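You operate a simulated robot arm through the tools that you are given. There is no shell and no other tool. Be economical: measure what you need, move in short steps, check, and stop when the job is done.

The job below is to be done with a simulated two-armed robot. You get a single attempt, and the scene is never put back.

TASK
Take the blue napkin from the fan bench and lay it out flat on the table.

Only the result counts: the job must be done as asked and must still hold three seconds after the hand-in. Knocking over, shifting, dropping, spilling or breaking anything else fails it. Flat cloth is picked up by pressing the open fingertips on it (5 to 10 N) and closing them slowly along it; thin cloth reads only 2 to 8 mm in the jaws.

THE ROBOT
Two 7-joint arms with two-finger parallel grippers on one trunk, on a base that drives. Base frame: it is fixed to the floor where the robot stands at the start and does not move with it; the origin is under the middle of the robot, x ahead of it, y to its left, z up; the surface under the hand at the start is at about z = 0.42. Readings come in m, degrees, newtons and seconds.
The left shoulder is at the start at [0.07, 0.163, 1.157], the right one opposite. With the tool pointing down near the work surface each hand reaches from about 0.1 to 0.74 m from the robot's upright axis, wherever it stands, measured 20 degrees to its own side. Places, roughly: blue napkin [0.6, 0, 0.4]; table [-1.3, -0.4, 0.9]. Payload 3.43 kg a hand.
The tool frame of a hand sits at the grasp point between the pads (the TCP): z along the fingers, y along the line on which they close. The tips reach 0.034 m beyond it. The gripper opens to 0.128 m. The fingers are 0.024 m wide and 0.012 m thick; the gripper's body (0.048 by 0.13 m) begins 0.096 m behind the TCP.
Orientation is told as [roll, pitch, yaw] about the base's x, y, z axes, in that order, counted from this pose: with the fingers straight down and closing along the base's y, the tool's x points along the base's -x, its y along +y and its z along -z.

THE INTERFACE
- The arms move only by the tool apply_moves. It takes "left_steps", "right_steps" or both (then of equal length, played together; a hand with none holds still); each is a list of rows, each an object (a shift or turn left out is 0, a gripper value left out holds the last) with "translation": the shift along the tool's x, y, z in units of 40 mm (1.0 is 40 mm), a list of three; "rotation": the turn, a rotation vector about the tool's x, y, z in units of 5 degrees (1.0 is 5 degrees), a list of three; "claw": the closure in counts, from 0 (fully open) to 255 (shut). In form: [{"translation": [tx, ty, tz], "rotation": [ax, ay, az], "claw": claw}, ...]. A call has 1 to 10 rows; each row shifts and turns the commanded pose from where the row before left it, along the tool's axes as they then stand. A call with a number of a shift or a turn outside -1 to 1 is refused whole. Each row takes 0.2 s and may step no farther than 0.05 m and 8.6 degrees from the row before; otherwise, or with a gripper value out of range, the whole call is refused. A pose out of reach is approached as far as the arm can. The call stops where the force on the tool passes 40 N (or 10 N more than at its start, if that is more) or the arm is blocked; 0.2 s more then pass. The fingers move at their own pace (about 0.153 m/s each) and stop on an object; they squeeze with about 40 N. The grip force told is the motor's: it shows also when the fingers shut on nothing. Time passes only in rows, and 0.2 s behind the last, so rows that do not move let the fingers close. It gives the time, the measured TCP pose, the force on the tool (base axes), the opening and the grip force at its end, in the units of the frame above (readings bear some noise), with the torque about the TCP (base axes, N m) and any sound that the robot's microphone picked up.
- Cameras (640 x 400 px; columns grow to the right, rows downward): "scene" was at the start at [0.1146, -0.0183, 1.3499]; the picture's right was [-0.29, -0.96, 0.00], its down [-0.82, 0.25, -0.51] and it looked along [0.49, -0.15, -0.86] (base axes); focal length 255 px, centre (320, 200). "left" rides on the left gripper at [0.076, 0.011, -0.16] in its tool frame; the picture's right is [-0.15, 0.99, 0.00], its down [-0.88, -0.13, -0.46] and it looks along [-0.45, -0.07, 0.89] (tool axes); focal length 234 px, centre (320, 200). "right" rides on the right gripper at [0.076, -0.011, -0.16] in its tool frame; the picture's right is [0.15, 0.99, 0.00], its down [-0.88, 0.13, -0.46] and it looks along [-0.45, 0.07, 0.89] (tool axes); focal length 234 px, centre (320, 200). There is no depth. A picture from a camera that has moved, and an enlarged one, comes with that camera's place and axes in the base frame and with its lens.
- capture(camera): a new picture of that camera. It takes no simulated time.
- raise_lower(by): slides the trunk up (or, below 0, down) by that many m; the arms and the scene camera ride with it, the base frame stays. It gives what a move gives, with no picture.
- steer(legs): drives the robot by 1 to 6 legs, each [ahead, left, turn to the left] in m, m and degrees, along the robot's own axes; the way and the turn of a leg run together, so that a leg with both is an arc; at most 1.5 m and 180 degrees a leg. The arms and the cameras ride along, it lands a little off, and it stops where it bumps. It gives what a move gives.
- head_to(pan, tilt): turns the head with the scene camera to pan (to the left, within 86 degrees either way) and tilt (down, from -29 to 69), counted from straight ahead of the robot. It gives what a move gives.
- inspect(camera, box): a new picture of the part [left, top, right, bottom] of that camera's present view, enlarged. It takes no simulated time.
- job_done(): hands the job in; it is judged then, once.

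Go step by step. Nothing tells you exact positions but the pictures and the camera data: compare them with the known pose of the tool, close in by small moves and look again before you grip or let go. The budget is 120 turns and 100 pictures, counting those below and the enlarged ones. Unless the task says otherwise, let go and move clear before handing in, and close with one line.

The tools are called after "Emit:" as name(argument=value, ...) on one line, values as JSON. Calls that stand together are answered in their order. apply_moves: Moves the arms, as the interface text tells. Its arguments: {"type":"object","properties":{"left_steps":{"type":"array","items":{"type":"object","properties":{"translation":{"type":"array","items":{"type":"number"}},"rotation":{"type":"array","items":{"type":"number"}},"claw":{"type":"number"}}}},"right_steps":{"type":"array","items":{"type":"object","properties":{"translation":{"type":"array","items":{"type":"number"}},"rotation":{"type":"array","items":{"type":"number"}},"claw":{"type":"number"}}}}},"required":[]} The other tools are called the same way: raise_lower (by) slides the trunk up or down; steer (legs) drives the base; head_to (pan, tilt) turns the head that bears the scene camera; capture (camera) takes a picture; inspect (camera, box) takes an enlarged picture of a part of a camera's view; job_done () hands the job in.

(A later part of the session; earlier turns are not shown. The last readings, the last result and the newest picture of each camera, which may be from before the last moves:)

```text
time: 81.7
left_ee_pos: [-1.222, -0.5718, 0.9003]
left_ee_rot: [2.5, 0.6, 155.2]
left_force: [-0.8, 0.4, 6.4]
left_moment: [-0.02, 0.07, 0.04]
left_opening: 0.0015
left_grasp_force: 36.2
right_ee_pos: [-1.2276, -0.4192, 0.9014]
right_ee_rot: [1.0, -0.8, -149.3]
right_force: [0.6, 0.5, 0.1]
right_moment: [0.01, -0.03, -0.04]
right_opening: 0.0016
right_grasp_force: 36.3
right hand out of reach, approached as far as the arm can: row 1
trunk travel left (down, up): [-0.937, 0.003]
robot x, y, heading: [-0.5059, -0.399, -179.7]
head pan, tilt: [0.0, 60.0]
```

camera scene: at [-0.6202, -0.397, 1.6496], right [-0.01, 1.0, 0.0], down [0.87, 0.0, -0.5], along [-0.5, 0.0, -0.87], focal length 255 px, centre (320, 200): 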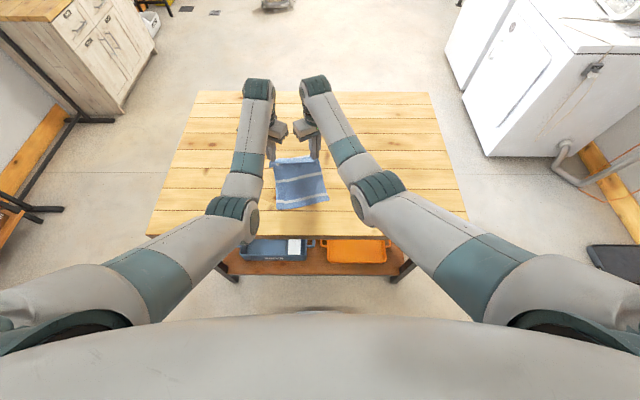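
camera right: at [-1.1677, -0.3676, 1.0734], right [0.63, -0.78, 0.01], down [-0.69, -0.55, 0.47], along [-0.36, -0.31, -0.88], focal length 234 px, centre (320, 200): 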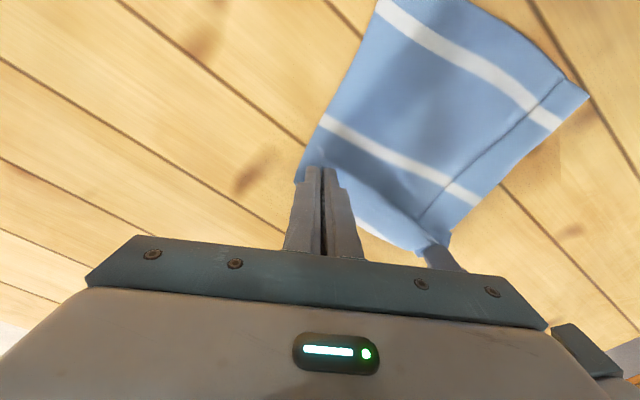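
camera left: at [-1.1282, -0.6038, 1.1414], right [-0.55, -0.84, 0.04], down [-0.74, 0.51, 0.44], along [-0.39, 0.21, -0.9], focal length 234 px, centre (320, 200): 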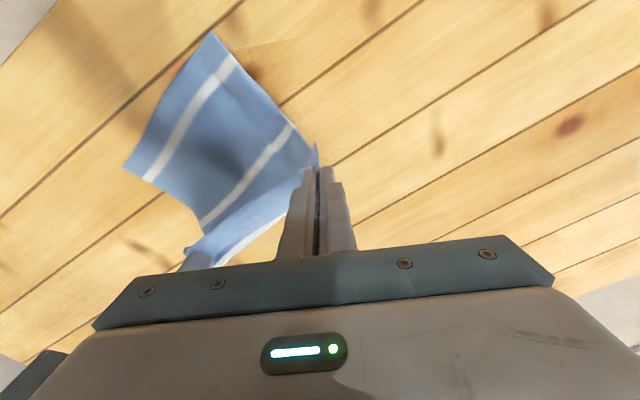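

Emit:
apply_moves(left_steps=[{"claw": 248}, {"claw": 240}, {"claw": 232}, {"claw": 222}, {"claw": 212}, {"claw": 202}, {"claw": 192}, {}], right_steps=[{"claw": 248}, {"claw": 240}, {"claw": 232}, {"claw": 222}, {"claw": 212}, {"claw": 202}, {"claw": 192}, {}])

Emit:
capture(camera="right")

Emit:
capture(camera="left")

```text
time: 83.5
left_ee_pos: [-1.2222, -0.5712, 0.8997]
left_ee_rot: [2.5, 0.6, 155.2]
left_force: [-0.2, 0.4, 1.0]
left_moment: [-0.01, -0.04, 0.02]
left_opening: 0.0315
left_grasp_force: 0.0
right_ee_pos: [-1.2297, -0.4198, 0.9013]
right_ee_rot: [1.0, -0.9, -149.5]
right_force: [-0.1, -0.2, 0.6]
right_moment: [0.04, 0.04, -0.05]
right_opening: 0.0317
right_grasp_force: 0.1
trunk travel left (down, up): [-0.937, 0.003]
robot x, y, heading: [-0.5052, -0.397, -179.6]
head pan, tilt: [0.0, 60.0]
```

```text
52 pictures are left
camera right: at [-1.1681, -0.3676, 1.0599], right [0.63, -0.78, 0.01], down [-0.69, -0.55, 0.47], along [-0.36, -0.31, -0.88], focal length 234 px, centre (320, 200)
```

right: 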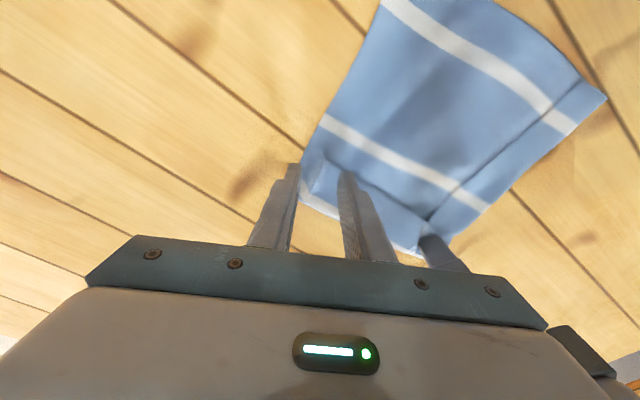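

```text
51 pictures are left
camera left: at [-1.1583, -0.6068, 1.0603], right [-0.55, -0.84, 0.04], down [-0.74, 0.51, 0.44], along [-0.39, 0.21, -0.9], focal length 234 px, centre (320, 200)
```

left: 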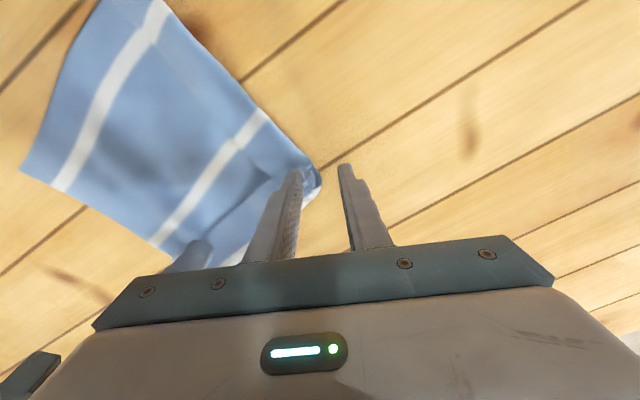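

Released. I'll lift straight up and check the result.

Emit:
apply_moves(left_steps=[{"translation": [0, 0, -0.1]}, {"translation": [0, 0, -0.2]}, {"translation": [0, 0, -0.4]}, {"translation": [0, 0, -0.5]}, {}], right_steps=[{"translation": [0, 0, -0.1]}, {"translation": [0, 0, -0.2]}, {"translation": [0, 0, -0.4]}, {"translation": [0, 0, -0.5]}, {}])

Emit:
steer(legs=[[-0.12, 0, 0]])

Emit:
capture(camera="scene")

Emit:
capture(camera="right")

Emit:
capture(camera="left")

```text
time: 84.7
left_ee_pos: [-1.2231, -0.5706, 0.9473]
left_ee_rot: [2.5, 0.7, 155.2]
left_force: [-0.5, 0.0, -0.3]
left_moment: [-0.02, 0.01, 0.03]
left_opening: 0.0317
left_grasp_force: 0.1
right_ee_pos: [-1.2284, -0.4186, 0.9489]
right_ee_rot: [0.9, -0.8, -149.4]
right_force: [1.2, -1.4, 0.2]
right_moment: [0.0, -0.04, 0.02]
right_opening: 0.0315
right_grasp_force: 0.0
trunk travel left (down, up): [-0.937, 0.003]
robot x, y, heading: [-0.5062, -0.3961, -179.7]
head pan, tilt: [0.0, 60.0]
```

```text
time: 85.9
left_ee_pos: [-1.1055, -0.5693, 0.9465]
left_ee_rot: [2.4, 0.8, 155.1]
left_force: [-0.1, -0.4, -0.2]
left_moment: [-0.04, -0.03, 0.0]
left_opening: 0.0317
left_grasp_force: 0.0
right_ee_pos: [-1.1105, -0.4167, 0.9493]
right_ee_rot: [1.0, -0.7, -149.5]
right_force: [-0.8, 0.8, 0.5]
right_moment: [0.01, 0.02, -0.03]
right_opening: 0.0318
right_grasp_force: 0.0
trunk travel left (down, up): [-0.937, 0.003]
robot x, y, heading: [-0.388, -0.3982, -179.5]
head pan, tilt: [0.0, 60.0]
```

```text
50 pictures are left
camera scene: at [-0.5071, -0.3964, 1.649], right [0.0, 1.0, 0.0], down [0.87, 0.0, -0.5], along [-0.5, 0.0, -0.87], focal length 255 px, centre (320, 200)
```

scene: 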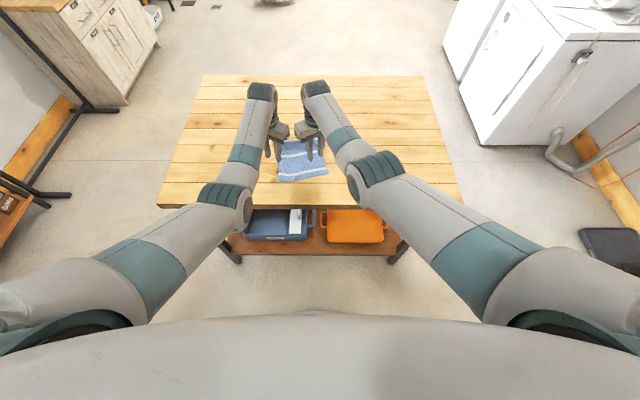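

```text
49 pictures are left
camera right: at [-1.0506, -0.3654, 1.1067], right [0.63, -0.78, 0.02], down [-0.69, -0.55, 0.47], along [-0.36, -0.31, -0.88], focal length 234 px, centre (320, 200)
```

right: 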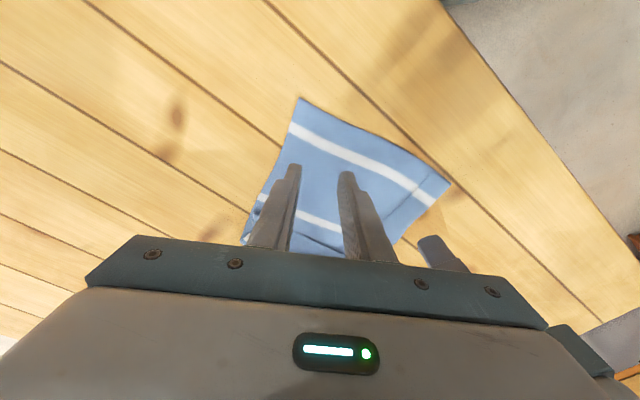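

```text
48 pictures are left
camera left: at [-1.0413, -0.6037, 1.1069], right [-0.55, -0.83, 0.04], down [-0.74, 0.51, 0.44], along [-0.39, 0.21, -0.9], focal length 234 px, centre (320, 200)
```

left: 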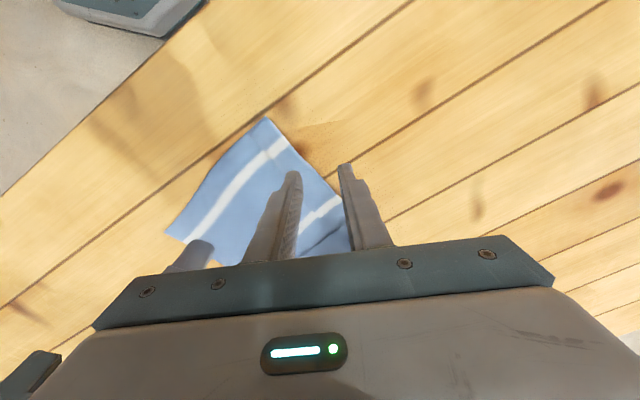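

I'll back away fully for a clear view.

Emit:
steer(legs=[[-0.3, 0, 0]])

Emit:
head_to(pan=0, tilt=40)

Emit:
capture(camera="scene")

```text
time: 88.0
left_ee_pos: [-0.8023, -0.5686, 0.9478]
left_ee_rot: [2.5, 0.7, 155.2]
left_force: [-0.1, -0.2, -0.1]
left_moment: [0.02, 0.01, -0.01]
left_opening: 0.0316
left_grasp_force: 0.1
right_ee_pos: [-0.8076, -0.4169, 0.9486]
right_ee_rot: [1.0, -0.7, -149.4]
right_force: [-0.4, 0.0, -0.9]
right_moment: [0.0, -0.04, 0.0]
right_opening: 0.0316
right_grasp_force: 0.0
trunk travel left (down, up): [-0.937, 0.003]
robot x, y, heading: [-0.0839, -0.3957, -179.7]
head pan, tilt: [0.0, 60.0]
```

```text
time: 88.8
left_ee_pos: [-0.802, -0.5682, 0.9482]
left_ee_rot: [2.4, 0.6, 155.2]
left_force: [0.8, 0.1, -0.1]
left_moment: [0.0, 0.04, -0.02]
left_opening: 0.0316
left_grasp_force: 0.0
right_ee_pos: [-0.807, -0.418, 0.9501]
right_ee_rot: [1.0, -0.8, -149.5]
right_force: [0.2, 0.2, 0.6]
right_moment: [0.01, 0.0, 0.01]
right_opening: 0.0318
right_grasp_force: 0.1
trunk travel left (down, up): [-0.937, 0.003]
robot x, y, heading: [-0.0864, -0.3944, -179.5]
head pan, tilt: [0.0, 40.0]
```

```text
47 pictures are left
camera scene: at [-0.2197, -0.395, 1.676], right [-0.01, 1.0, 0.0], down [0.64, 0.0, -0.77], along [-0.77, 0.0, -0.64], focal length 255 px, centre (320, 200)
```

scene: 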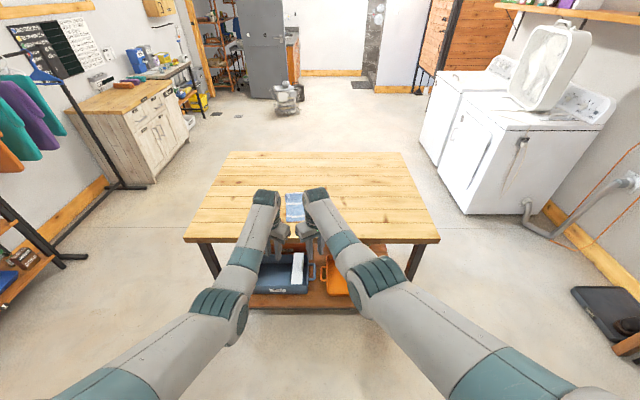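

Emit:
apply_moves(left_steps=[{"translation": [0.31, 0.68, 0]}, {"translation": [0.31, 0.68, 0]}, {"translation": [0.31, 0.68, 0]}, {"translation": [0.31, 0.68, 0]}, {"translation": [0.31, 0.68, 0]}, {"translation": [0.31, 0.68, 0]}, {}], right_steps=[{"translation": [0.38, -0.65, 0]}, {"translation": [0.38, -0.65, 0]}, {"translation": [0.38, -0.65, 0]}, {"translation": [0.38, -0.65, 0]}, {"translation": [0.38, -0.65, 0]}, {"translation": [0.38, -0.65, 0]}, {}])

Emit:
inspect(camera="scene", box=[240, 160, 368, 240])

```text
time: 90.4
left_ee_pos: [-0.8036, -0.7469, 0.9557]
left_ee_rot: [2.4, 0.6, 155.2]
left_force: [-0.3, -0.6, -0.3]
left_moment: [0.01, 0.01, 0.0]
left_opening: 0.0316
left_grasp_force: 0.1
right_ee_pos: [-0.8098, -0.2356, 0.9461]
right_ee_rot: [1.1, -0.8, -149.4]
right_force: [0.4, 1.0, 0.0]
right_moment: [0.02, 0.0, 0.02]
right_opening: 0.0314
right_grasp_force: 0.0
trunk travel left (down, up): [-0.937, 0.003]
robot x, y, heading: [-0.0893, -0.3934, -179.8]
head pan, tilt: [0.0, 40.0]
```

```text
5.00 times, centred on (304, 200) of scene
camera zoom: at [-0.2207, -0.395, 1.676], right [-0.01, 1.0, 0.0], down [0.64, 0.0, -0.77], along [-0.77, 0.0, -0.64], focal length 1274 px, centre (400, 200)
```

zoom: 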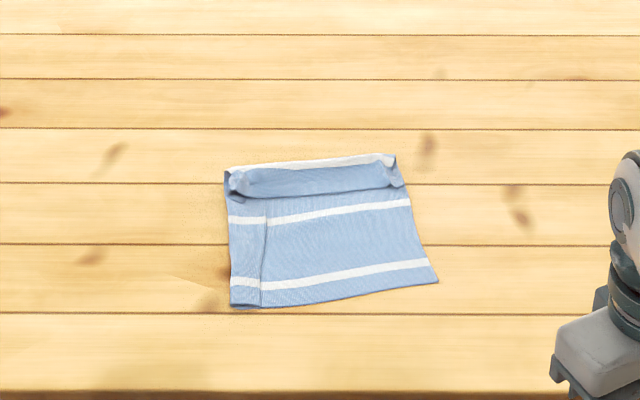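

The far edge has folded back about 5 cm over the top, and there is a pleat near the left side. I'll go back, pick up the two raised pinch points of the flap and unfold it. First I'll retract the hands a little and drive in again.

Emit:
apply_moves(left_steps=[{"translation": [0.57, -0.26, 0]}, {"translation": [0.57, -0.26, 0]}, {"translation": [0.57, -0.26, 0]}, {"translation": [0.57, -0.26, 0]}, {}], right_steps=[{"translation": [0.54, 0.32, -0.06]}, {"translation": [0.54, 0.32, -0.06]}, {"translation": [0.54, 0.32, -0.06]}, {"translation": [0.54, 0.32, -0.06]}, {}])

Emit:
steer(legs=[[0.5, 0, 0]])

Emit:
head_to(pan=0, tilt=55)

Emit:
capture(camera="scene")

Emit:
capture(camera="left")

```text
time: 91.6
left_ee_pos: [-0.7018, -0.7477, 0.9558]
left_ee_rot: [2.5, 0.7, 155.3]
left_force: [0.2, 0.9, 0.1]
left_moment: [0.01, -0.01, 0.01]
left_opening: 0.0315
left_grasp_force: 0.1
right_ee_pos: [-0.7086, -0.2349, 0.9538]
right_ee_rot: [1.0, -0.8, -149.5]
right_force: [-0.3, 0.3, 1.3]
right_moment: [0.01, -0.04, 0.0]
right_opening: 0.0317
right_grasp_force: 0.1
trunk travel left (down, up): [-0.937, 0.003]
robot x, y, heading: [-0.082, -0.3936, -179.7]
head pan, tilt: [0.0, 40.0]
```

```text
time: 94.5
left_ee_pos: [-1.2048, -0.7505, 0.9558]
left_ee_rot: [2.6, 0.5, 155.2]
left_force: [0.1, 0.3, -0.6]
left_moment: [0.0, 0.01, 0.01]
left_opening: 0.0317
left_grasp_force: 0.1
right_ee_pos: [-1.2109, -0.2382, 0.9553]
right_ee_rot: [1.0, -0.8, -149.4]
right_force: [-0.8, -0.5, -0.3]
right_moment: [-0.02, 0.02, -0.01]
right_opening: 0.0317
right_grasp_force: 0.1
trunk travel left (down, up): [-0.937, 0.003]
robot x, y, heading: [-0.5864, -0.3963, -179.9]
head pan, tilt: [0.0, 40.0]
```

```text
time: 95.3
left_ee_pos: [-1.206, -0.7512, 0.9543]
left_ee_rot: [2.5, 0.8, 155.2]
left_force: [-0.2, 1.0, -0.6]
left_moment: [0.01, -0.02, -0.04]
left_opening: 0.0318
left_grasp_force: 0.1
right_ee_pos: [-1.2121, -0.2394, 0.9553]
right_ee_rot: [1.0, -0.8, -149.5]
right_force: [-0.1, -0.2, -0.9]
right_moment: [0.01, -0.03, 0.01]
right_opening: 0.0317
right_grasp_force: 0.0
trunk travel left (down, up): [-0.937, 0.003]
robot x, y, heading: [-0.5846, -0.3965, -179.8]
head pan, tilt: [0.0, 55.0]
```

```text
45 pictures are left
camera scene: at [-0.7114, -0.3977, 1.6553], right [-0.01, 1.0, 0.0], down [0.82, 0.0, -0.57], along [-0.57, 0.0, -0.82], focal length 255 px, centre (320, 200)
```

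scene: 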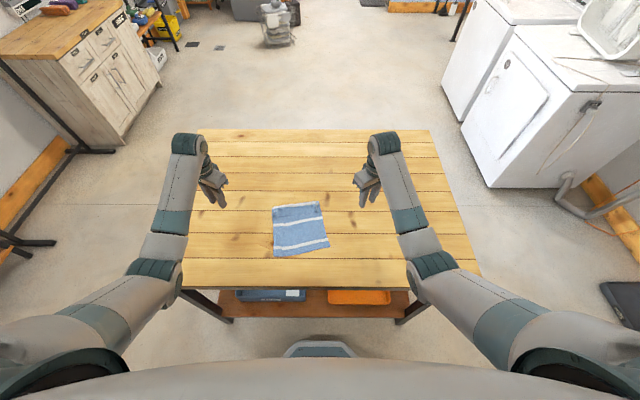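

```text
44 pictures are left
camera left: at [-1.1412, -0.7857, 1.1155], right [-0.55, -0.84, 0.04], down [-0.74, 0.51, 0.44], along [-0.39, 0.21, -0.9], focal length 234 px, centre (320, 200)
```

left: 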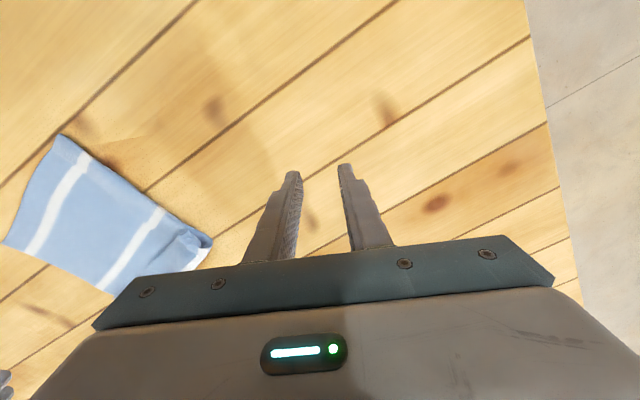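

Emit:
inspect(camera="scene", box=[252, 190, 348, 266])

```text
5.26 times, centred on (300, 228) of scene
camera zoom: at [-0.7114, -0.3977, 1.6553], right [-0.01, 1.0, 0.0], down [0.82, 0.0, -0.57], along [-0.57, 0.0, -0.82], focal length 1342 px, centre (425, 53)
```

zoom: 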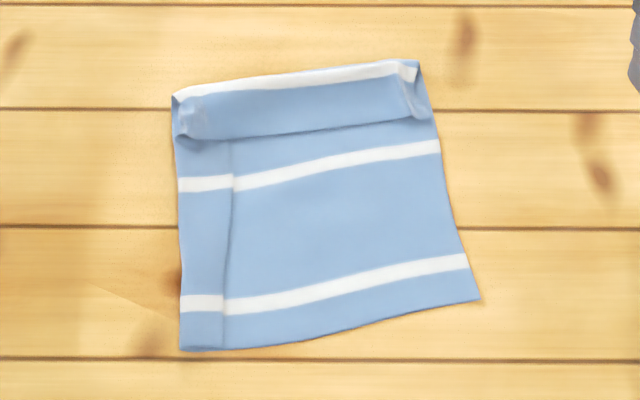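

The far strip folded because I gripped it with the tail facing the robot and then trailed the cloth backward. A cleaner fix is to re-grip the near edge, lift the whole napkin high so it unfolds by hanging, and lay it by pulling toward me. While the hands are empty I'll test whether they can meet at z ≈ 1.17.

Emit:
apply_moves(left_steps=[{"translation": [0, 0, -1]}, {"translation": [0, 0, -1]}, {"translation": [0, 0, -1]}, {"translation": [0, 0, -1]}, {"translation": [0, 0, -1]}, {"translation": [0, 0, -0.5]}, {}], right_steps=[{"translation": [0, 0, -1]}, {"translation": [0, 0, -1]}, {"translation": [0, 0, -1]}, {"translation": [0, 0, -1]}, {"translation": [0, 0, -1]}, {"translation": [0, 0, -0.5]}, {}])

Emit:
apply_moves(left_steps=[{"translation": [-0.31, -0.68, 0]}, {"translation": [-0.31, -0.68, 0]}, {"translation": [-0.31, -0.68, 0]}, {"translation": [-0.31, -0.68, 0]}, {"translation": [-0.31, -0.68, 0]}, {"translation": [-0.31, -0.68, 0]}, {}], right_steps=[{"translation": [-0.36, 0.65, 0]}, {"translation": [-0.36, 0.65, 0]}, {"translation": [-0.36, 0.65, 0]}, {"translation": [-0.36, 0.65, 0]}, {"translation": [-0.36, 0.65, 0]}, {}, {}])

```text
time: 96.9
left_ee_pos: [-1.2029, -0.741, 1.1748]
left_ee_rot: [2.5, 0.7, 155.3]
left_force: [-0.1, 0.0, -0.1]
left_moment: [0.0, 0.0, -0.02]
left_opening: 0.0317
left_grasp_force: 0.0
right_ee_pos: [-1.211, -0.2343, 1.1746]
right_ee_rot: [1.1, -0.9, -149.4]
right_force: [0.2, 0.2, -0.4]
right_moment: [0.01, 0.01, -0.01]
right_opening: 0.0315
right_grasp_force: 0.0
trunk travel left (down, up): [-0.937, 0.003]
robot x, y, heading: [-0.5869, -0.3943, -180.0]
head pan, tilt: [0.0, 55.0]
```

```text
time: 98.5
left_ee_pos: [-1.2012, -0.5617, 1.1688]
left_ee_rot: [2.5, 0.7, 155.1]
left_force: [0.1, -0.6, 0.2]
left_moment: [0.02, -0.01, -0.03]
left_opening: 0.0316
left_grasp_force: 0.1
right_ee_pos: [-1.2071, -0.3837, 1.1773]
right_ee_rot: [1.0, -0.8, -149.3]
right_force: [0.1, -0.2, -0.4]
right_moment: [0.0, 0.03, 0.02]
right_opening: 0.0317
right_grasp_force: 0.1
trunk travel left (down, up): [-0.937, 0.003]
robot x, y, heading: [-0.5886, -0.3975, -179.7]
head pan, tilt: [0.0, 55.0]
```

The hands meet freely at z 1.17 this way. First I'll unfold the pleat: with closed fingertips, the right presses the body as an anchor and the left drags the left strip outward. Backing up a little and descending.

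Emit:
steer(legs=[[-0.11, 0, 0]])

Emit:
apply_moves(left_steps=[{"translation": [0.1, -0.3, 0.9], "claw": 255}, {"translation": [0.1, -0.3, 0.9]}, {"translation": [0, 0, 0.95]}, {"translation": [0, 0, 0.95]}, {"translation": [0, 0, 0.95]}, {"translation": [0, 0, 0.95]}, {}], right_steps=[{"translation": [0, 0, 0.95], "claw": 255}, {"translation": [0, 0, 0.95]}, {"translation": [0, 0, 0.95]}, {"translation": [0, 0, 0.95]}, {"translation": [0, 0, 0.95]}, {"translation": [0, 0, 0.95]}, {}])

Emit:
capture(camera="left")

Emit:
capture(camera="right")

```text
time: 99.7
left_ee_pos: [-1.0966, -0.5608, 1.1665]
left_ee_rot: [2.6, 0.7, 155.2]
left_force: [-0.2, 0.3, -0.7]
left_moment: [0.02, -0.01, 0.01]
left_opening: 0.0318
left_grasp_force: 0.1
right_ee_pos: [-1.0996, -0.3816, 1.1751]
right_ee_rot: [1.0, -0.7, -149.4]
right_force: [-0.7, -0.6, 0.2]
right_moment: [0.02, -0.01, 0.0]
right_opening: 0.0315
right_grasp_force: 0.0
trunk travel left (down, up): [-0.937, 0.003]
robot x, y, heading: [-0.4823, -0.394, -179.9]
head pan, tilt: [0.0, 55.0]
```

```text
time: 101.3
left_ee_pos: [-1.078, -0.5528, 0.943]
left_ee_rot: [2.5, 0.7, 155.4]
left_force: [0.0, -0.2, -1.0]
left_moment: [-0.02, -0.01, -0.02]
left_opening: 0.0001
left_grasp_force: 32.9
right_ee_pos: [-1.0966, -0.3882, 0.9485]
right_ee_rot: [1.0, -0.7, -149.5]
right_force: [-0.4, -0.1, 0.9]
right_moment: [-0.02, -0.01, 0.0]
right_opening: 0.0001
right_grasp_force: 32.7
trunk travel left (down, up): [-0.937, 0.003]
robot x, y, heading: [-0.4808, -0.3997, -179.8]
head pan, tilt: [0.0, 55.0]
```

```text
42 pictures are left
camera left: at [-1.0147, -0.587, 1.1032], right [-0.55, -0.84, 0.04], down [-0.74, 0.51, 0.44], along [-0.39, 0.21, -0.9], focal length 234 px, centre (320, 200)
```

left: 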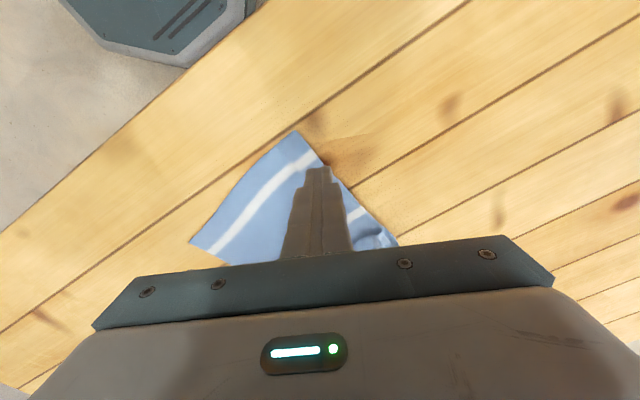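

```text
41 pictures are left
camera right: at [-1.0373, -0.3351, 1.107], right [0.63, -0.78, 0.02], down [-0.69, -0.55, 0.47], along [-0.36, -0.31, -0.88], focal length 234 px, centre (320, 200)
```

right: 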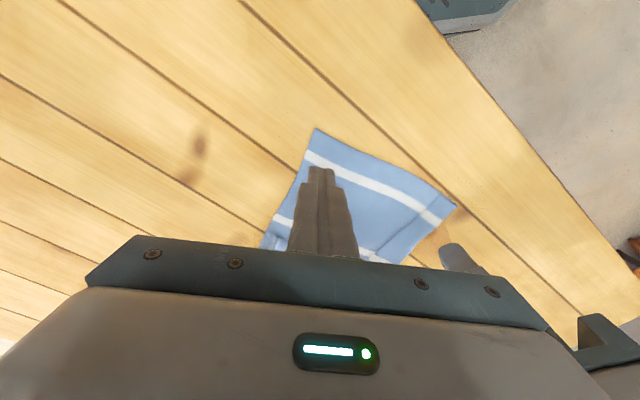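

Emit:
apply_moves(left_steps=[{"translation": [-0.1, -0.24, 0.4], "rotation": [0.3, 0, 0]}, {"translation": [-0.1, -0.24, 0.3], "rotation": [0.2, 0, 0]}, {"translation": [0, 0, 0.2]}, {}], right_steps=[{"translation": [0, 0, 0.5]}, {"translation": [0, 0, 0.4]}, {"translation": [0, 0, 0.15]}, {}])

```text
time: 102.3
left_ee_pos: [-1.078, -0.5337, 0.9067]
left_ee_rot: [0.0, 0.8, 155.1]
left_force: [-0.4, -0.2, -0.2]
left_moment: [0.0, -0.02, 0.01]
left_opening: 0.0002
left_grasp_force: 33.2
right_ee_pos: [-1.0987, -0.3888, 0.9069]
right_ee_rot: [1.0, -0.8, -149.4]
right_force: [-0.5, 0.0, 1.1]
right_moment: [0.02, -0.03, 0.03]
right_opening: 0.0
right_grasp_force: 32.7
trunk travel left (down, up): [-0.937, 0.003]
robot x, y, heading: [-0.4776, -0.4014, -179.5]
head pan, tilt: [0.0, 55.0]
```

Emit:
apply_moves(left_steps=[{"translation": [0, 0, 0.1]}, {}], right_steps=[{"translation": [0, 0, 0.1]}, {}])

Emit:
apply_moves(left_steps=[{"translation": [0, 0, 0.03]}, {}], right_steps=[{"translation": [0, 0, 0.03]}, {}])

```text
time: 102.9
left_ee_pos: [-1.0781, -0.5336, 0.9027]
left_ee_rot: [0.1, 0.7, 155.3]
left_force: [-0.5, 0.8, -0.5]
left_moment: [0.02, 0.04, -0.04]
left_opening: 0.0
left_grasp_force: 33.6
right_ee_pos: [-1.0978, -0.3879, 0.9021]
right_ee_rot: [1.0, -0.8, -149.4]
right_force: [-0.8, -0.5, 1.0]
right_moment: [-0.03, -0.03, 0.03]
right_opening: 0.0001
right_grasp_force: 33.2
trunk travel left (down, up): [-0.937, 0.003]
robot x, y, heading: [-0.4796, -0.3968, -179.7]
head pan, tilt: [0.0, 55.0]
```

```text
time: 103.5
left_ee_pos: [-1.0778, -0.532, 0.9023]
left_ee_rot: [0.0, 0.6, 155.1]
left_force: [0.4, 0.0, -1.0]
left_moment: [0.0, 0.0, 0.01]
left_opening: 0.0
left_grasp_force: 32.5
right_ee_pos: [-1.099, -0.3887, 0.903]
right_ee_rot: [0.9, -0.8, -149.4]
right_force: [0.1, -0.7, -0.5]
right_moment: [0.01, -0.01, 0.0]
right_opening: 0.0001
right_grasp_force: 33.0
trunk travel left (down, up): [-0.937, 0.003]
robot x, y, heading: [-0.4811, -0.3988, -180.0]
head pan, tilt: [0.0, 55.0]
```

Emit:
apply_moves(left_steps=[{"translation": [0, 0, 0.03]}, {}], right_steps=[{"translation": [0, 0, 0.03]}, {}])

Emit:
apply_moves(left_steps=[{"translation": [0, 0, 0.02]}, {}], right_steps=[{"translation": [0, 0, 0.02]}, {}])

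```text
time: 104.1
left_ee_pos: [-1.0779, -0.5334, 0.9004]
left_ee_rot: [0.0, 0.7, 155.1]
left_force: [0.8, 0.4, 0.6]
left_moment: [-0.06, 0.03, 0.03]
left_opening: 0.0001
left_grasp_force: 32.8
right_ee_pos: [-1.0978, -0.3885, 0.9013]
right_ee_rot: [1.0, -0.8, -149.4]
right_force: [0.7, -0.4, 0.2]
right_moment: [0.0, -0.03, 0.04]
right_opening: 0.0002
right_grasp_force: 33.0
trunk travel left (down, up): [-0.937, 0.003]
robot x, y, heading: [-0.4816, -0.3967, -179.8]
head pan, tilt: [0.0, 55.0]
```

```text
time: 104.7
left_ee_pos: [-1.0787, -0.5328, 0.8993]
left_ee_rot: [0.0, 0.6, 155.1]
left_force: [-0.1, -0.2, -0.1]
left_moment: [0.01, -0.02, -0.02]
left_opening: 0.0003
left_grasp_force: 32.2
right_ee_pos: [-1.0985, -0.3883, 0.8995]
right_ee_rot: [1.0, -0.8, -149.5]
right_force: [0.5, 0.7, 0.3]
right_moment: [0.02, -0.05, -0.03]
right_opening: 0.0002
right_grasp_force: 33.0
trunk travel left (down, up): [-0.937, 0.003]
robot x, y, heading: [-0.4802, -0.3971, -179.7]
head pan, tilt: [0.0, 55.0]
```

Emit:
apply_moves(left_steps=[{"translation": [0, 0, 0.03]}, {}], right_steps=[{"translation": [0, 0, 0.03]}, {}])

```text
time: 105.3
left_ee_pos: [-1.079, -0.5331, 0.8986]
left_ee_rot: [0.0, 0.8, 155.2]
left_force: [-0.3, -0.5, 0.1]
left_moment: [0.01, 0.02, 0.01]
left_opening: 0.0002
left_grasp_force: 32.6
right_ee_pos: [-1.098, -0.3899, 0.8978]
right_ee_rot: [1.0, -0.8, -149.4]
right_force: [-0.2, 0.4, 0.2]
right_moment: [-0.01, -0.02, -0.01]
right_opening: 0.0002
right_grasp_force: 32.9
trunk travel left (down, up): [-0.937, 0.003]
robot x, y, heading: [-0.4785, -0.397, -179.5]
head pan, tilt: [0.0, 55.0]
```

Emit:
apply_moves(left_steps=[{"translation": [0, 0, 0.03]}, {"translation": [0, 0, 0.02]}, {}], right_steps=[{"translation": [0, 0, 0.03]}, {"translation": [0, 0, 0.02]}, {}])

```text
time: 106.1
left_ee_pos: [-1.0786, -0.5329, 0.8955]
left_ee_rot: [0.0, 0.6, 155.1]
left_force: [-0.1, -0.1, 0.3]
left_moment: [0.03, -0.01, -0.05]
left_opening: 0.0
left_grasp_force: 32.8
right_ee_pos: [-1.0987, -0.3894, 0.897]
right_ee_rot: [1.0, -0.8, -149.4]
right_force: [0.4, 0.0, -1.2]
right_moment: [-0.01, 0.03, -0.02]
right_opening: 0.0001
right_grasp_force: 32.9
trunk travel left (down, up): [-0.937, 0.003]
robot x, y, heading: [-0.4779, -0.3951, -179.7]
head pan, tilt: [0.0, 55.0]
```

Emit:
apply_moves(left_steps=[{"translation": [0, 0, 0.03]}, {"translation": [0, 0, 0.03]}, {}], right_steps=[{"translation": [0, 0, 0.03]}, {"translation": [0, 0, 0.03]}, {}])

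```text
time: 106.9
left_ee_pos: [-1.0779, -0.5327, 0.8954]
left_ee_rot: [0.0, 0.6, 155.0]
left_force: [-2.1, 0.1, 8.8]
left_moment: [-0.02, 0.13, -0.01]
left_opening: 0.0
left_grasp_force: 33.5
right_ee_pos: [-1.0985, -0.3884, 0.8958]
right_ee_rot: [0.9, -1.0, -149.5]
right_force: [-1.1, 0.6, 6.9]
right_moment: [0.06, 0.07, 0.03]
right_opening: 0.0003
right_grasp_force: 32.7
trunk travel left (down, up): [-0.937, 0.003]
robot x, y, heading: [-0.4785, -0.3971, -179.3]
head pan, tilt: [0.0, 55.0]
```

Both press at 7–9 N. Now I'll drag left outward.

Emit:
apply_moves(left_steps=[{"translation": [0.042, 0.09, 0.003]}, {"translation": [0.042, 0.09, 0]}, {"translation": [0.042, 0.09, 0.003]}, {"translation": [0.042, 0.09, 0]}, {"translation": [0.042, 0.09, 0]}, {"translation": [0.042, 0.09, 0]}, {"translation": [0.042, 0.09, 0]}, {}])

Emit:
capture(camera="left")

Emit:
inspect(camera="scene", box=[240, 130, 400, 230])

```text
time: 108.7
left_ee_pos: [-1.0768, -0.5608, 0.896]
left_ee_rot: [0.1, 0.5, 155.2]
left_force: [-0.9, 4.7, 15.1]
left_moment: [0.2, 0.11, -0.02]
left_opening: 0.0
left_grasp_force: 33.2
right_ee_pos: [-1.0981, -0.3885, 0.8962]
right_ee_rot: [1.0, -0.9, -149.4]
right_force: [-0.4, -2.5, 9.0]
right_moment: [-0.01, 0.02, 0.0]
right_opening: 0.0
right_grasp_force: 33.2
trunk travel left (down, up): [-0.937, 0.003]
robot x, y, heading: [-0.4803, -0.4008, -179.5]
head pan, tilt: [0.0, 55.0]
```

```text
40 pictures are left
camera left: at [-1.0146, -0.6014, 1.0549], right [-0.55, -0.84, 0.0], down [-0.75, 0.49, 0.45], along [-0.37, 0.25, -0.89], focal length 234 px, centre (320, 200)
```

left: 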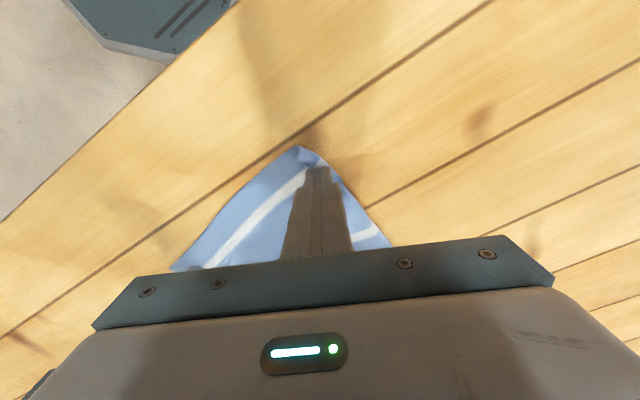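

```text
4.00 times, centred on (320, 180) of scene
camera zoom: at [-0.5996, -0.396, 1.6556], right [0.0, 1.0, 0.0], down [0.82, 0.0, -0.57], along [-0.57, 0.0, -0.82], focal length 1020 px, centre (320, 280)
```

zoom: 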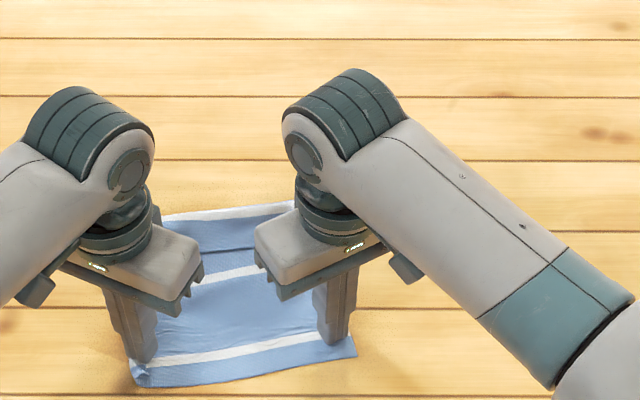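

The pleat is pulled out. Now I'll lift slightly, open and position both hands to pinch the near edge.

Emit:
apply_moves(left_steps=[{"translation": [0, 0, -0.4]}, {"translation": [0.085, -0.48, 0], "claw": 190}, {"translation": [0, 0, 0.2]}, {"translation": [0, 0, 0.1]}, {}], right_steps=[{"translation": [0, 0, -0.4]}, {"translation": [0.13, 0.18, 0], "claw": 190}, {"translation": [0, 0, 0.2]}, {"translation": [0, 0, 0.1]}, {}])

Emit:
capture(camera="left")

Emit:
capture(camera="right")

```text
time: 109.9
left_ee_pos: [-1.0668, -0.5438, 0.8986]
left_ee_rot: [0.1, 0.7, 155.1]
left_force: [-0.5, -0.4, 1.4]
left_moment: [-0.02, 0.0, -0.02]
left_opening: 0.0326
left_grasp_force: 0.0
right_ee_pos: [-1.0905, -0.3913, 0.8987]
right_ee_rot: [0.9, -0.8, -149.4]
right_force: [0.4, -0.6, 0.1]
right_moment: [0.03, 0.04, 0.01]
right_opening: 0.0327
right_grasp_force: 0.1
trunk travel left (down, up): [-0.937, 0.003]
robot x, y, heading: [-0.481, -0.4, -179.6]
head pan, tilt: [0.0, 55.0]
```

```text
38 pictures are left
camera left: at [-1.005, -0.5857, 1.0575], right [-0.55, -0.84, 0.0], down [-0.75, 0.49, 0.45], along [-0.37, 0.25, -0.9], focal length 234 px, centre (320, 200)
```

left: 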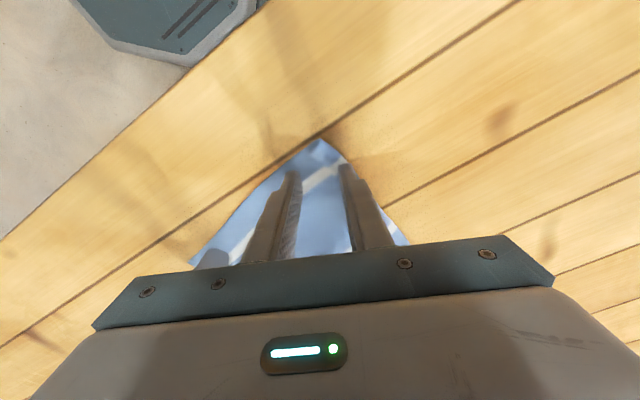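

```text
37 pictures are left
camera right: at [-1.0301, -0.339, 1.0564], right [0.63, -0.78, 0.01], down [-0.69, -0.55, 0.47], along [-0.36, -0.31, -0.88], focal length 234 px, centre (320, 200)
```

right: 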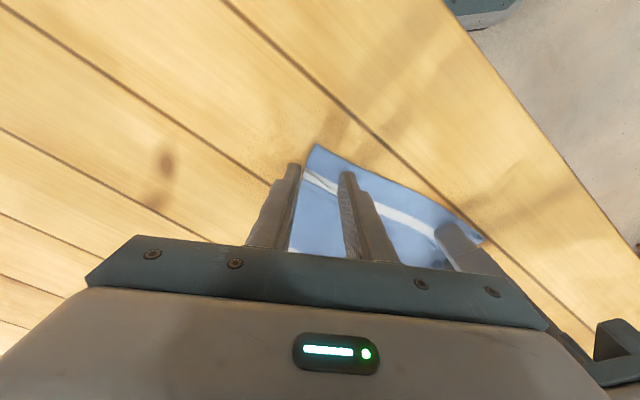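

Emit:
apply_moves(left_steps=[{"translation": [0, 0.02, 0.05]}, {"translation": [0, 0, 0.02]}, {}], right_steps=[{"translation": [0, 0.12, 0.05]}, {"translation": [0, 0, 0.02]}, {}])

```text
time: 110.7
left_ee_pos: [-1.0672, -0.5461, 0.8947]
left_ee_rot: [0.0, 0.6, 155.2]
left_force: [-0.2, 0.6, 5.4]
left_moment: [-0.05, 0.12, -0.04]
left_opening: 0.0323
left_grasp_force: 0.0
right_ee_pos: [-1.0873, -0.3966, 0.8961]
right_ee_rot: [1.0, -0.8, -149.5]
right_force: [0.1, -1.2, -0.9]
right_moment: [0.01, 0.01, 0.01]
right_opening: 0.0326
right_grasp_force: 0.0
trunk travel left (down, up): [-0.937, 0.003]
robot x, y, heading: [-0.483, -0.3997, -179.6]
head pan, tilt: [0.0, 55.0]
```

Emit:
apply_moves(left_steps=[{"translation": [0, 0, 0.008]}, {}], right_steps=[{"translation": [0, 0, 0.03]}, {}])

```text
time: 111.3
left_ee_pos: [-1.0667, -0.5457, 0.8953]
left_ee_rot: [0.0, 0.5, 155.2]
left_force: [-2.2, 0.6, 8.4]
left_moment: [-0.1, 0.16, -0.03]
left_opening: 0.0329
left_grasp_force: 0.1
right_ee_pos: [-1.0885, -0.3961, 0.8952]
right_ee_rot: [1.0, -0.9, -149.4]
right_force: [-0.9, -0.1, 3.4]
right_moment: [0.09, 0.02, 0.05]
right_opening: 0.0327
right_grasp_force: 0.3
trunk travel left (down, up): [-0.937, 0.003]
robot x, y, heading: [-0.4787, -0.3971, -179.6]
head pan, tilt: [0.0, 55.0]
```

Emit:
apply_moves(left_steps=[{}, {"claw": 195}, {"claw": 200}, {"claw": 205}, {"claw": 210}, {"claw": 215}, {"claw": 219}, {"claw": 223}, {"claw": 227}], right_steps=[{"translation": [0, 0, 0.018]}, {"claw": 195}, {"claw": 200}, {"claw": 205}, {"claw": 210}, {"claw": 215}, {"claw": 219}, {"claw": 223}, {"claw": 227}])

Emit:
apply_moves(left_steps=[{"claw": 230}, {"claw": 233}, {"claw": 236}, {"claw": 239}, {"claw": 242}, {"claw": 245}, {"claw": 248}, {"claw": 251}, {"claw": 255}, {}], right_steps=[{"claw": 230}, {"claw": 233}, {"claw": 236}, {"claw": 239}, {"claw": 242}, {"claw": 245}, {"claw": 248}, {"claw": 251}, {"claw": 255}, {}])

```text
time: 113.3
left_ee_pos: [-1.0658, -0.5451, 0.896]
left_ee_rot: [-0.1, 0.6, 155.1]
left_force: [0.3, -0.1, 7.1]
left_moment: [-0.04, 0.04, -0.03]
left_opening: 0.0134
left_grasp_force: 0.0
right_ee_pos: [-1.087, -0.3957, 0.8964]
right_ee_rot: [0.9, -0.9, -149.4]
right_force: [-0.3, -1.6, 14.3]
right_moment: [0.09, -0.02, 0.01]
right_opening: 0.0139
right_grasp_force: 0.2
trunk travel left (down, up): [-0.937, 0.003]
robot x, y, heading: [-0.4806, -0.4009, -179.8]
head pan, tilt: [0.0, 55.0]
```

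```text
time: 115.5
left_ee_pos: [-1.0656, -0.5456, 0.8954]
left_ee_rot: [0.1, 0.7, 155.1]
left_force: [0.4, -1.2, 5.4]
left_moment: [-0.07, 0.03, 0.01]
left_opening: 0.0
left_grasp_force: 32.9
right_ee_pos: [-1.0854, -0.3958, 0.8956]
right_ee_rot: [0.9, -0.9, -149.4]
right_force: [0.1, 0.2, 17.1]
right_moment: [0.09, -0.12, 0.03]
right_opening: 0.0016
right_grasp_force: 36.4
trunk travel left (down, up): [-0.937, 0.003]
robot x, y, heading: [-0.4788, -0.397, -179.9]
head pan, tilt: [0.0, 55.0]
```

The right hand has it and the left slipped. I'll retry the left with a wider opening and firmer press.

Emit:
apply_moves(left_steps=[{"translation": [0, 0, -0.15]}, {"claw": 178}, {"translation": [-0.03, -0.02, 0.1]}, {"translation": [0, 0, 0.055]}, {}], right_steps=[{"translation": [0, 0, -0.03]}, {}, {}, {}, {}])

Emit:
inspect(camera="left", box=[160, 110, 480, 310])

```text
time: 116.7
left_ee_pos: [-1.0667, -0.5436, 0.8947]
left_ee_rot: [0.2, 0.6, 155.1]
left_force: [1.0, -0.6, 7.1]
left_moment: [-0.14, 0.08, 0.03]
left_opening: 0.0388
left_grasp_force: 0.2
right_ee_pos: [-1.0878, -0.3964, 0.8958]
right_ee_rot: [1.0, -0.8, -149.5]
right_force: [-0.1, 0.0, 5.4]
right_moment: [0.06, -0.06, -0.02]
right_opening: 0.0015
right_grasp_force: 36.3
trunk travel left (down, up): [-0.937, 0.003]
robot x, y, heading: [-0.4769, -0.4009, -179.6]
head pan, tilt: [0.0, 55.0]
```

```text
2.00 times, centred on (320, 210) of left
camera zoom: at [-1.005, -0.5854, 1.0549], right [-0.55, -0.84, 0.0], down [-0.75, 0.49, 0.45], along [-0.37, 0.25, -0.89], focal length 468 px, centre (320, 180)
```

zoom: 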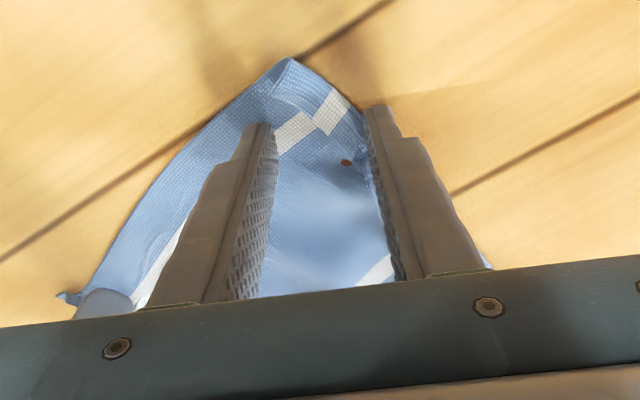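

Emit:
apply_moves(left_steps=[{"translation": [0, 0, -0.2]}, {"translation": [-0.28, -0.06, 0], "claw": 188}, {"translation": [0, 0, 0.15]}, {"translation": [0, 0, 0.06]}, {}])

Emit:
inspect(camera="left", box=[160, 110, 480, 310])

```text
time: 117.9
left_ee_pos: [-1.0767, -0.5368, 0.8949]
left_ee_rot: [-0.1, 0.5, 155.2]
left_force: [2.1, -0.6, 10.1]
left_moment: [-0.15, 0.1, 0.02]
left_opening: 0.0336
left_grasp_force: 0.1
right_ee_pos: [-1.0891, -0.3966, 0.8955]
right_ee_rot: [1.0, -0.9, -149.4]
right_force: [-0.7, -1.2, -0.1]
right_moment: [-0.02, -0.05, -0.02]
right_opening: 0.0017
right_grasp_force: 36.5
trunk travel left (down, up): [-0.937, 0.003]
robot x, y, heading: [-0.4793, -0.3954, -179.8]
head pan, tilt: [0.0, 55.0]
```

```text
2.00 times, centred on (320, 210) of left
camera zoom: at [-1.0146, -0.5784, 1.0548], right [-0.55, -0.84, 0.0], down [-0.75, 0.49, 0.45], along [-0.37, 0.25, -0.89], focal length 468 px, centre (320, 180)
```

zoom: 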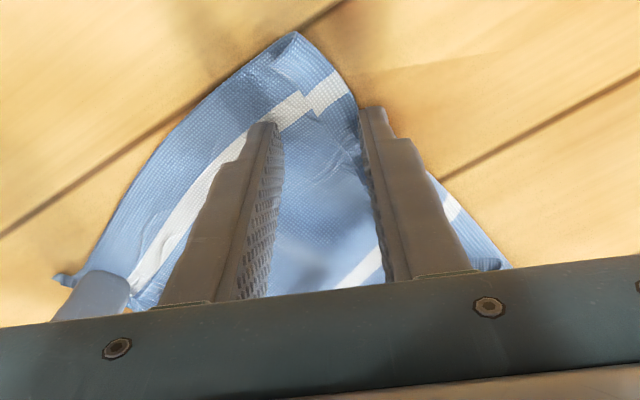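

Both left fingers are now on cloth, so I'll close slowly.

Emit:
apply_moves(left_steps=[{"translation": [0, 0, 0.005], "claw": 193}, {"claw": 198}, {"claw": 203}, {"claw": 208}, {"claw": 212}, {"claw": 216}, {"claw": 220}, {"claw": 224}, {"claw": 228}, {"claw": 231}])

Emit:
apply_moves(left_steps=[{"claw": 234}, {"claw": 237}, {"claw": 240}, {"claw": 243}, {"claw": 246}, {"claw": 249}, {"claw": 252}, {"claw": 255}, {}])

Emit:
inspect(camera="left", box=[160, 110, 480, 310])

```text
time: 120.1
left_ee_pos: [-1.076, -0.538, 0.8947]
left_ee_rot: [0.1, 0.5, 155.1]
left_force: [-0.5, 1.2, 19.6]
left_moment: [-0.02, 0.22, -0.02]
left_opening: 0.0115
left_grasp_force: 0.1
right_ee_pos: [-1.0874, -0.3965, 0.8964]
right_ee_rot: [0.9, -1.0, -149.5]
right_force: [-0.4, 0.8, -0.5]
right_moment: [-0.01, 0.0, 0.0]
right_opening: 0.0018
right_grasp_force: 36.1
trunk travel left (down, up): [-0.937, 0.003]
robot x, y, heading: [-0.4828, -0.3999, -179.8]
head pan, tilt: [0.0, 55.0]
```

```text
time: 122.1
left_ee_pos: [-1.0757, -0.5372, 0.8961]
left_ee_rot: [0.0, 0.5, 155.2]
left_force: [-1.3, -2.5, 23.6]
left_moment: [-0.1, 0.24, -0.02]
left_opening: 0.0022
left_grasp_force: 36.7
right_ee_pos: [-1.0865, -0.3967, 0.8954]
right_ee_rot: [0.9, -0.9, -149.4]
right_force: [0.1, -0.3, -0.3]
right_moment: [0.0, 0.01, 0.0]
right_opening: 0.0016
right_grasp_force: 36.5
trunk travel left (down, up): [-0.937, 0.003]
robot x, y, heading: [-0.4798, -0.3971, -179.5]
head pan, tilt: [0.0, 55.0]
```

```text
2.00 times, centred on (320, 210) of left
camera zoom: at [-1.0137, -0.5784, 1.0547], right [-0.55, -0.84, 0.0], down [-0.75, 0.49, 0.45], along [-0.37, 0.25, -0.89], focal length 468 px, centre (320, 180)
```

zoom: 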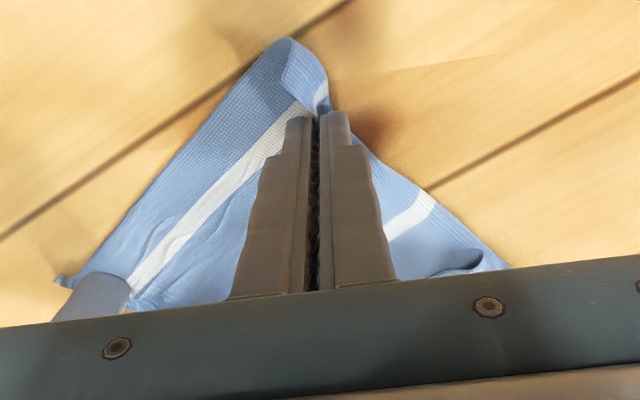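

Both hands hold the near edge. I'll lift with a slight forward motion, checking midway.

Emit:
apply_moves(left_steps=[{"translation": [0, 0.04, -0.4]}, {"translation": [-0.23, 0.1, -0.7]}, {"translation": [-0.23, 0.1, -0.7]}, {"translation": [-0.23, 0.1, -0.7]}, {}], right_steps=[{"translation": [0, -0.04, -0.4]}, {"translation": [-0.22, -0.127, -0.7]}, {"translation": [-0.22, -0.127, -0.7]}, {"translation": [-0.22, -0.127, -0.7]}, {}])

```text
time: 123.3
left_ee_pos: [-1.1072, -0.5375, 0.994]
left_ee_rot: [0.0, 0.7, 155.1]
left_force: [-0.2, 2.2, -0.7]
left_moment: [0.05, 0.01, 0.01]
left_opening: 0.0022
left_grasp_force: 36.9
right_ee_pos: [-1.1193, -0.3924, 0.9959]
right_ee_rot: [1.0, -0.8, -149.4]
right_force: [0.9, -2.1, -1.6]
right_moment: [-0.06, -0.01, 0.0]
right_opening: 0.0015
right_grasp_force: 36.7
trunk travel left (down, up): [-0.937, 0.003]
robot x, y, heading: [-0.4776, -0.3987, -179.6]
head pan, tilt: [0.0, 55.0]
```

Emit:
apply_moves(left_steps=[{"translation": [-0.23, 0.1, -0.7]}, {"translation": [-0.23, 0.1, -0.7]}, {"translation": [-0.23, 0.1, -0.7]}, {}], right_steps=[{"translation": [-0.22, -0.127, -0.7]}, {"translation": [-0.22, -0.127, -0.7]}, {"translation": [-0.22, -0.127, -0.7]}, {}])

Emit:
apply_moves(left_steps=[{"translation": [-0.1, 0.04, -0.7]}, {"translation": [-0.1, 0.04, -0.7]}, {"translation": [-0.1, 0.04, -0.7]}, {}], right_steps=[{"translation": [-0.1, -0.06, -0.7]}, {"translation": [-0.1, -0.06, -0.7]}, {"translation": [-0.1, -0.06, -0.7]}, {}])

Emit:
inspect(camera="scene", box=[220, 60, 420, 260])

Emit:
capture(camera="right")

Emit:
capture(camera="left")

```text
time: 124.3
left_ee_pos: [-1.1392, -0.5355, 1.0773]
left_ee_rot: [0.0, 0.6, 155.1]
left_force: [1.0, 0.7, 0.1]
left_moment: [0.05, -0.01, -0.04]
left_opening: 0.002
left_grasp_force: 36.7
right_ee_pos: [-1.1501, -0.3921, 1.0796]
right_ee_rot: [1.0, -0.8, -149.5]
right_force: [0.2, -0.1, 0.0]
right_moment: [-0.03, 0.03, 0.0]
right_opening: 0.0018
right_grasp_force: 36.1
trunk travel left (down, up): [-0.937, 0.003]
robot x, y, heading: [-0.4768, -0.3966, -179.8]
head pan, tilt: [0.0, 55.0]
```

```text
time: 125.3
left_ee_pos: [-1.1525, -0.5362, 1.1615]
left_ee_rot: [-0.1, 0.7, 155.2]
left_force: [0.5, 1.8, 0.3]
left_moment: [0.08, -0.02, -0.02]
left_opening: 0.0019
left_grasp_force: 36.4
right_ee_pos: [-1.1626, -0.3902, 1.1629]
right_ee_rot: [1.0, -0.8, -149.4]
right_force: [0.0, -2.3, 0.1]
right_moment: [-0.09, 0.0, 0.0]
right_opening: 0.0017
right_grasp_force: 36.6
trunk travel left (down, up): [-0.937, 0.003]
robot x, y, heading: [-0.4813, -0.3973, -179.6]
head pan, tilt: [0.0, 55.0]
```

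```text
2.00 times, centred on (320, 160) of scene
camera zoom: at [-0.6026, -0.3973, 1.6552], right [0.0, 1.0, 0.0], down [0.82, 0.0, -0.57], along [-0.57, 0.0, -0.82], focal length 510 px, centre (320, 280)
```

zoom: 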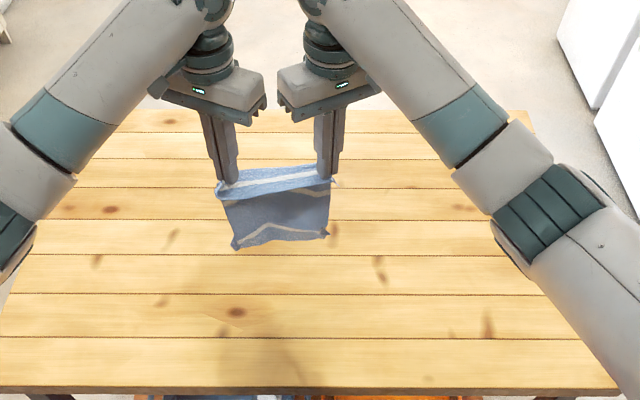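

```text
32 pictures are left
camera right: at [-1.103, -0.3375, 1.3212], right [0.63, -0.78, 0.02], down [-0.69, -0.55, 0.47], along [-0.36, -0.31, -0.88], focal length 234 px, centre (320, 200)
```

right: 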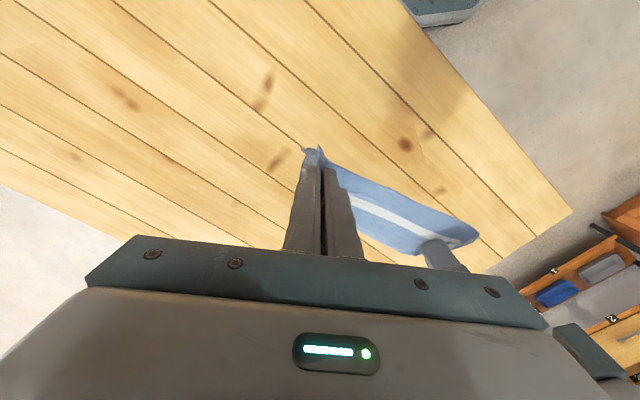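

```text
31 pictures are left
camera left: at [-1.0917, -0.5766, 1.3202], right [-0.55, -0.84, 0.0], down [-0.75, 0.49, 0.45], along [-0.37, 0.25, -0.9], focal length 234 px, centre (320, 200)
```

left: 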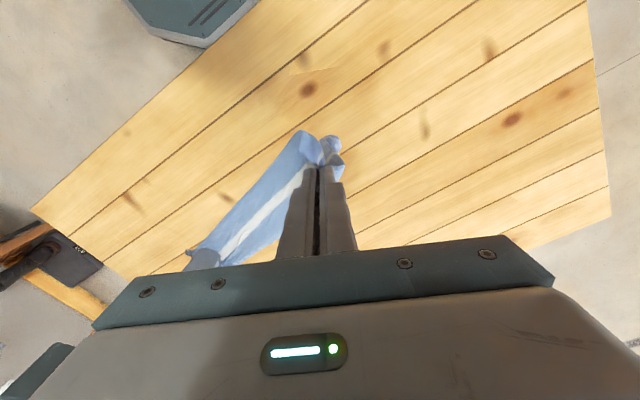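

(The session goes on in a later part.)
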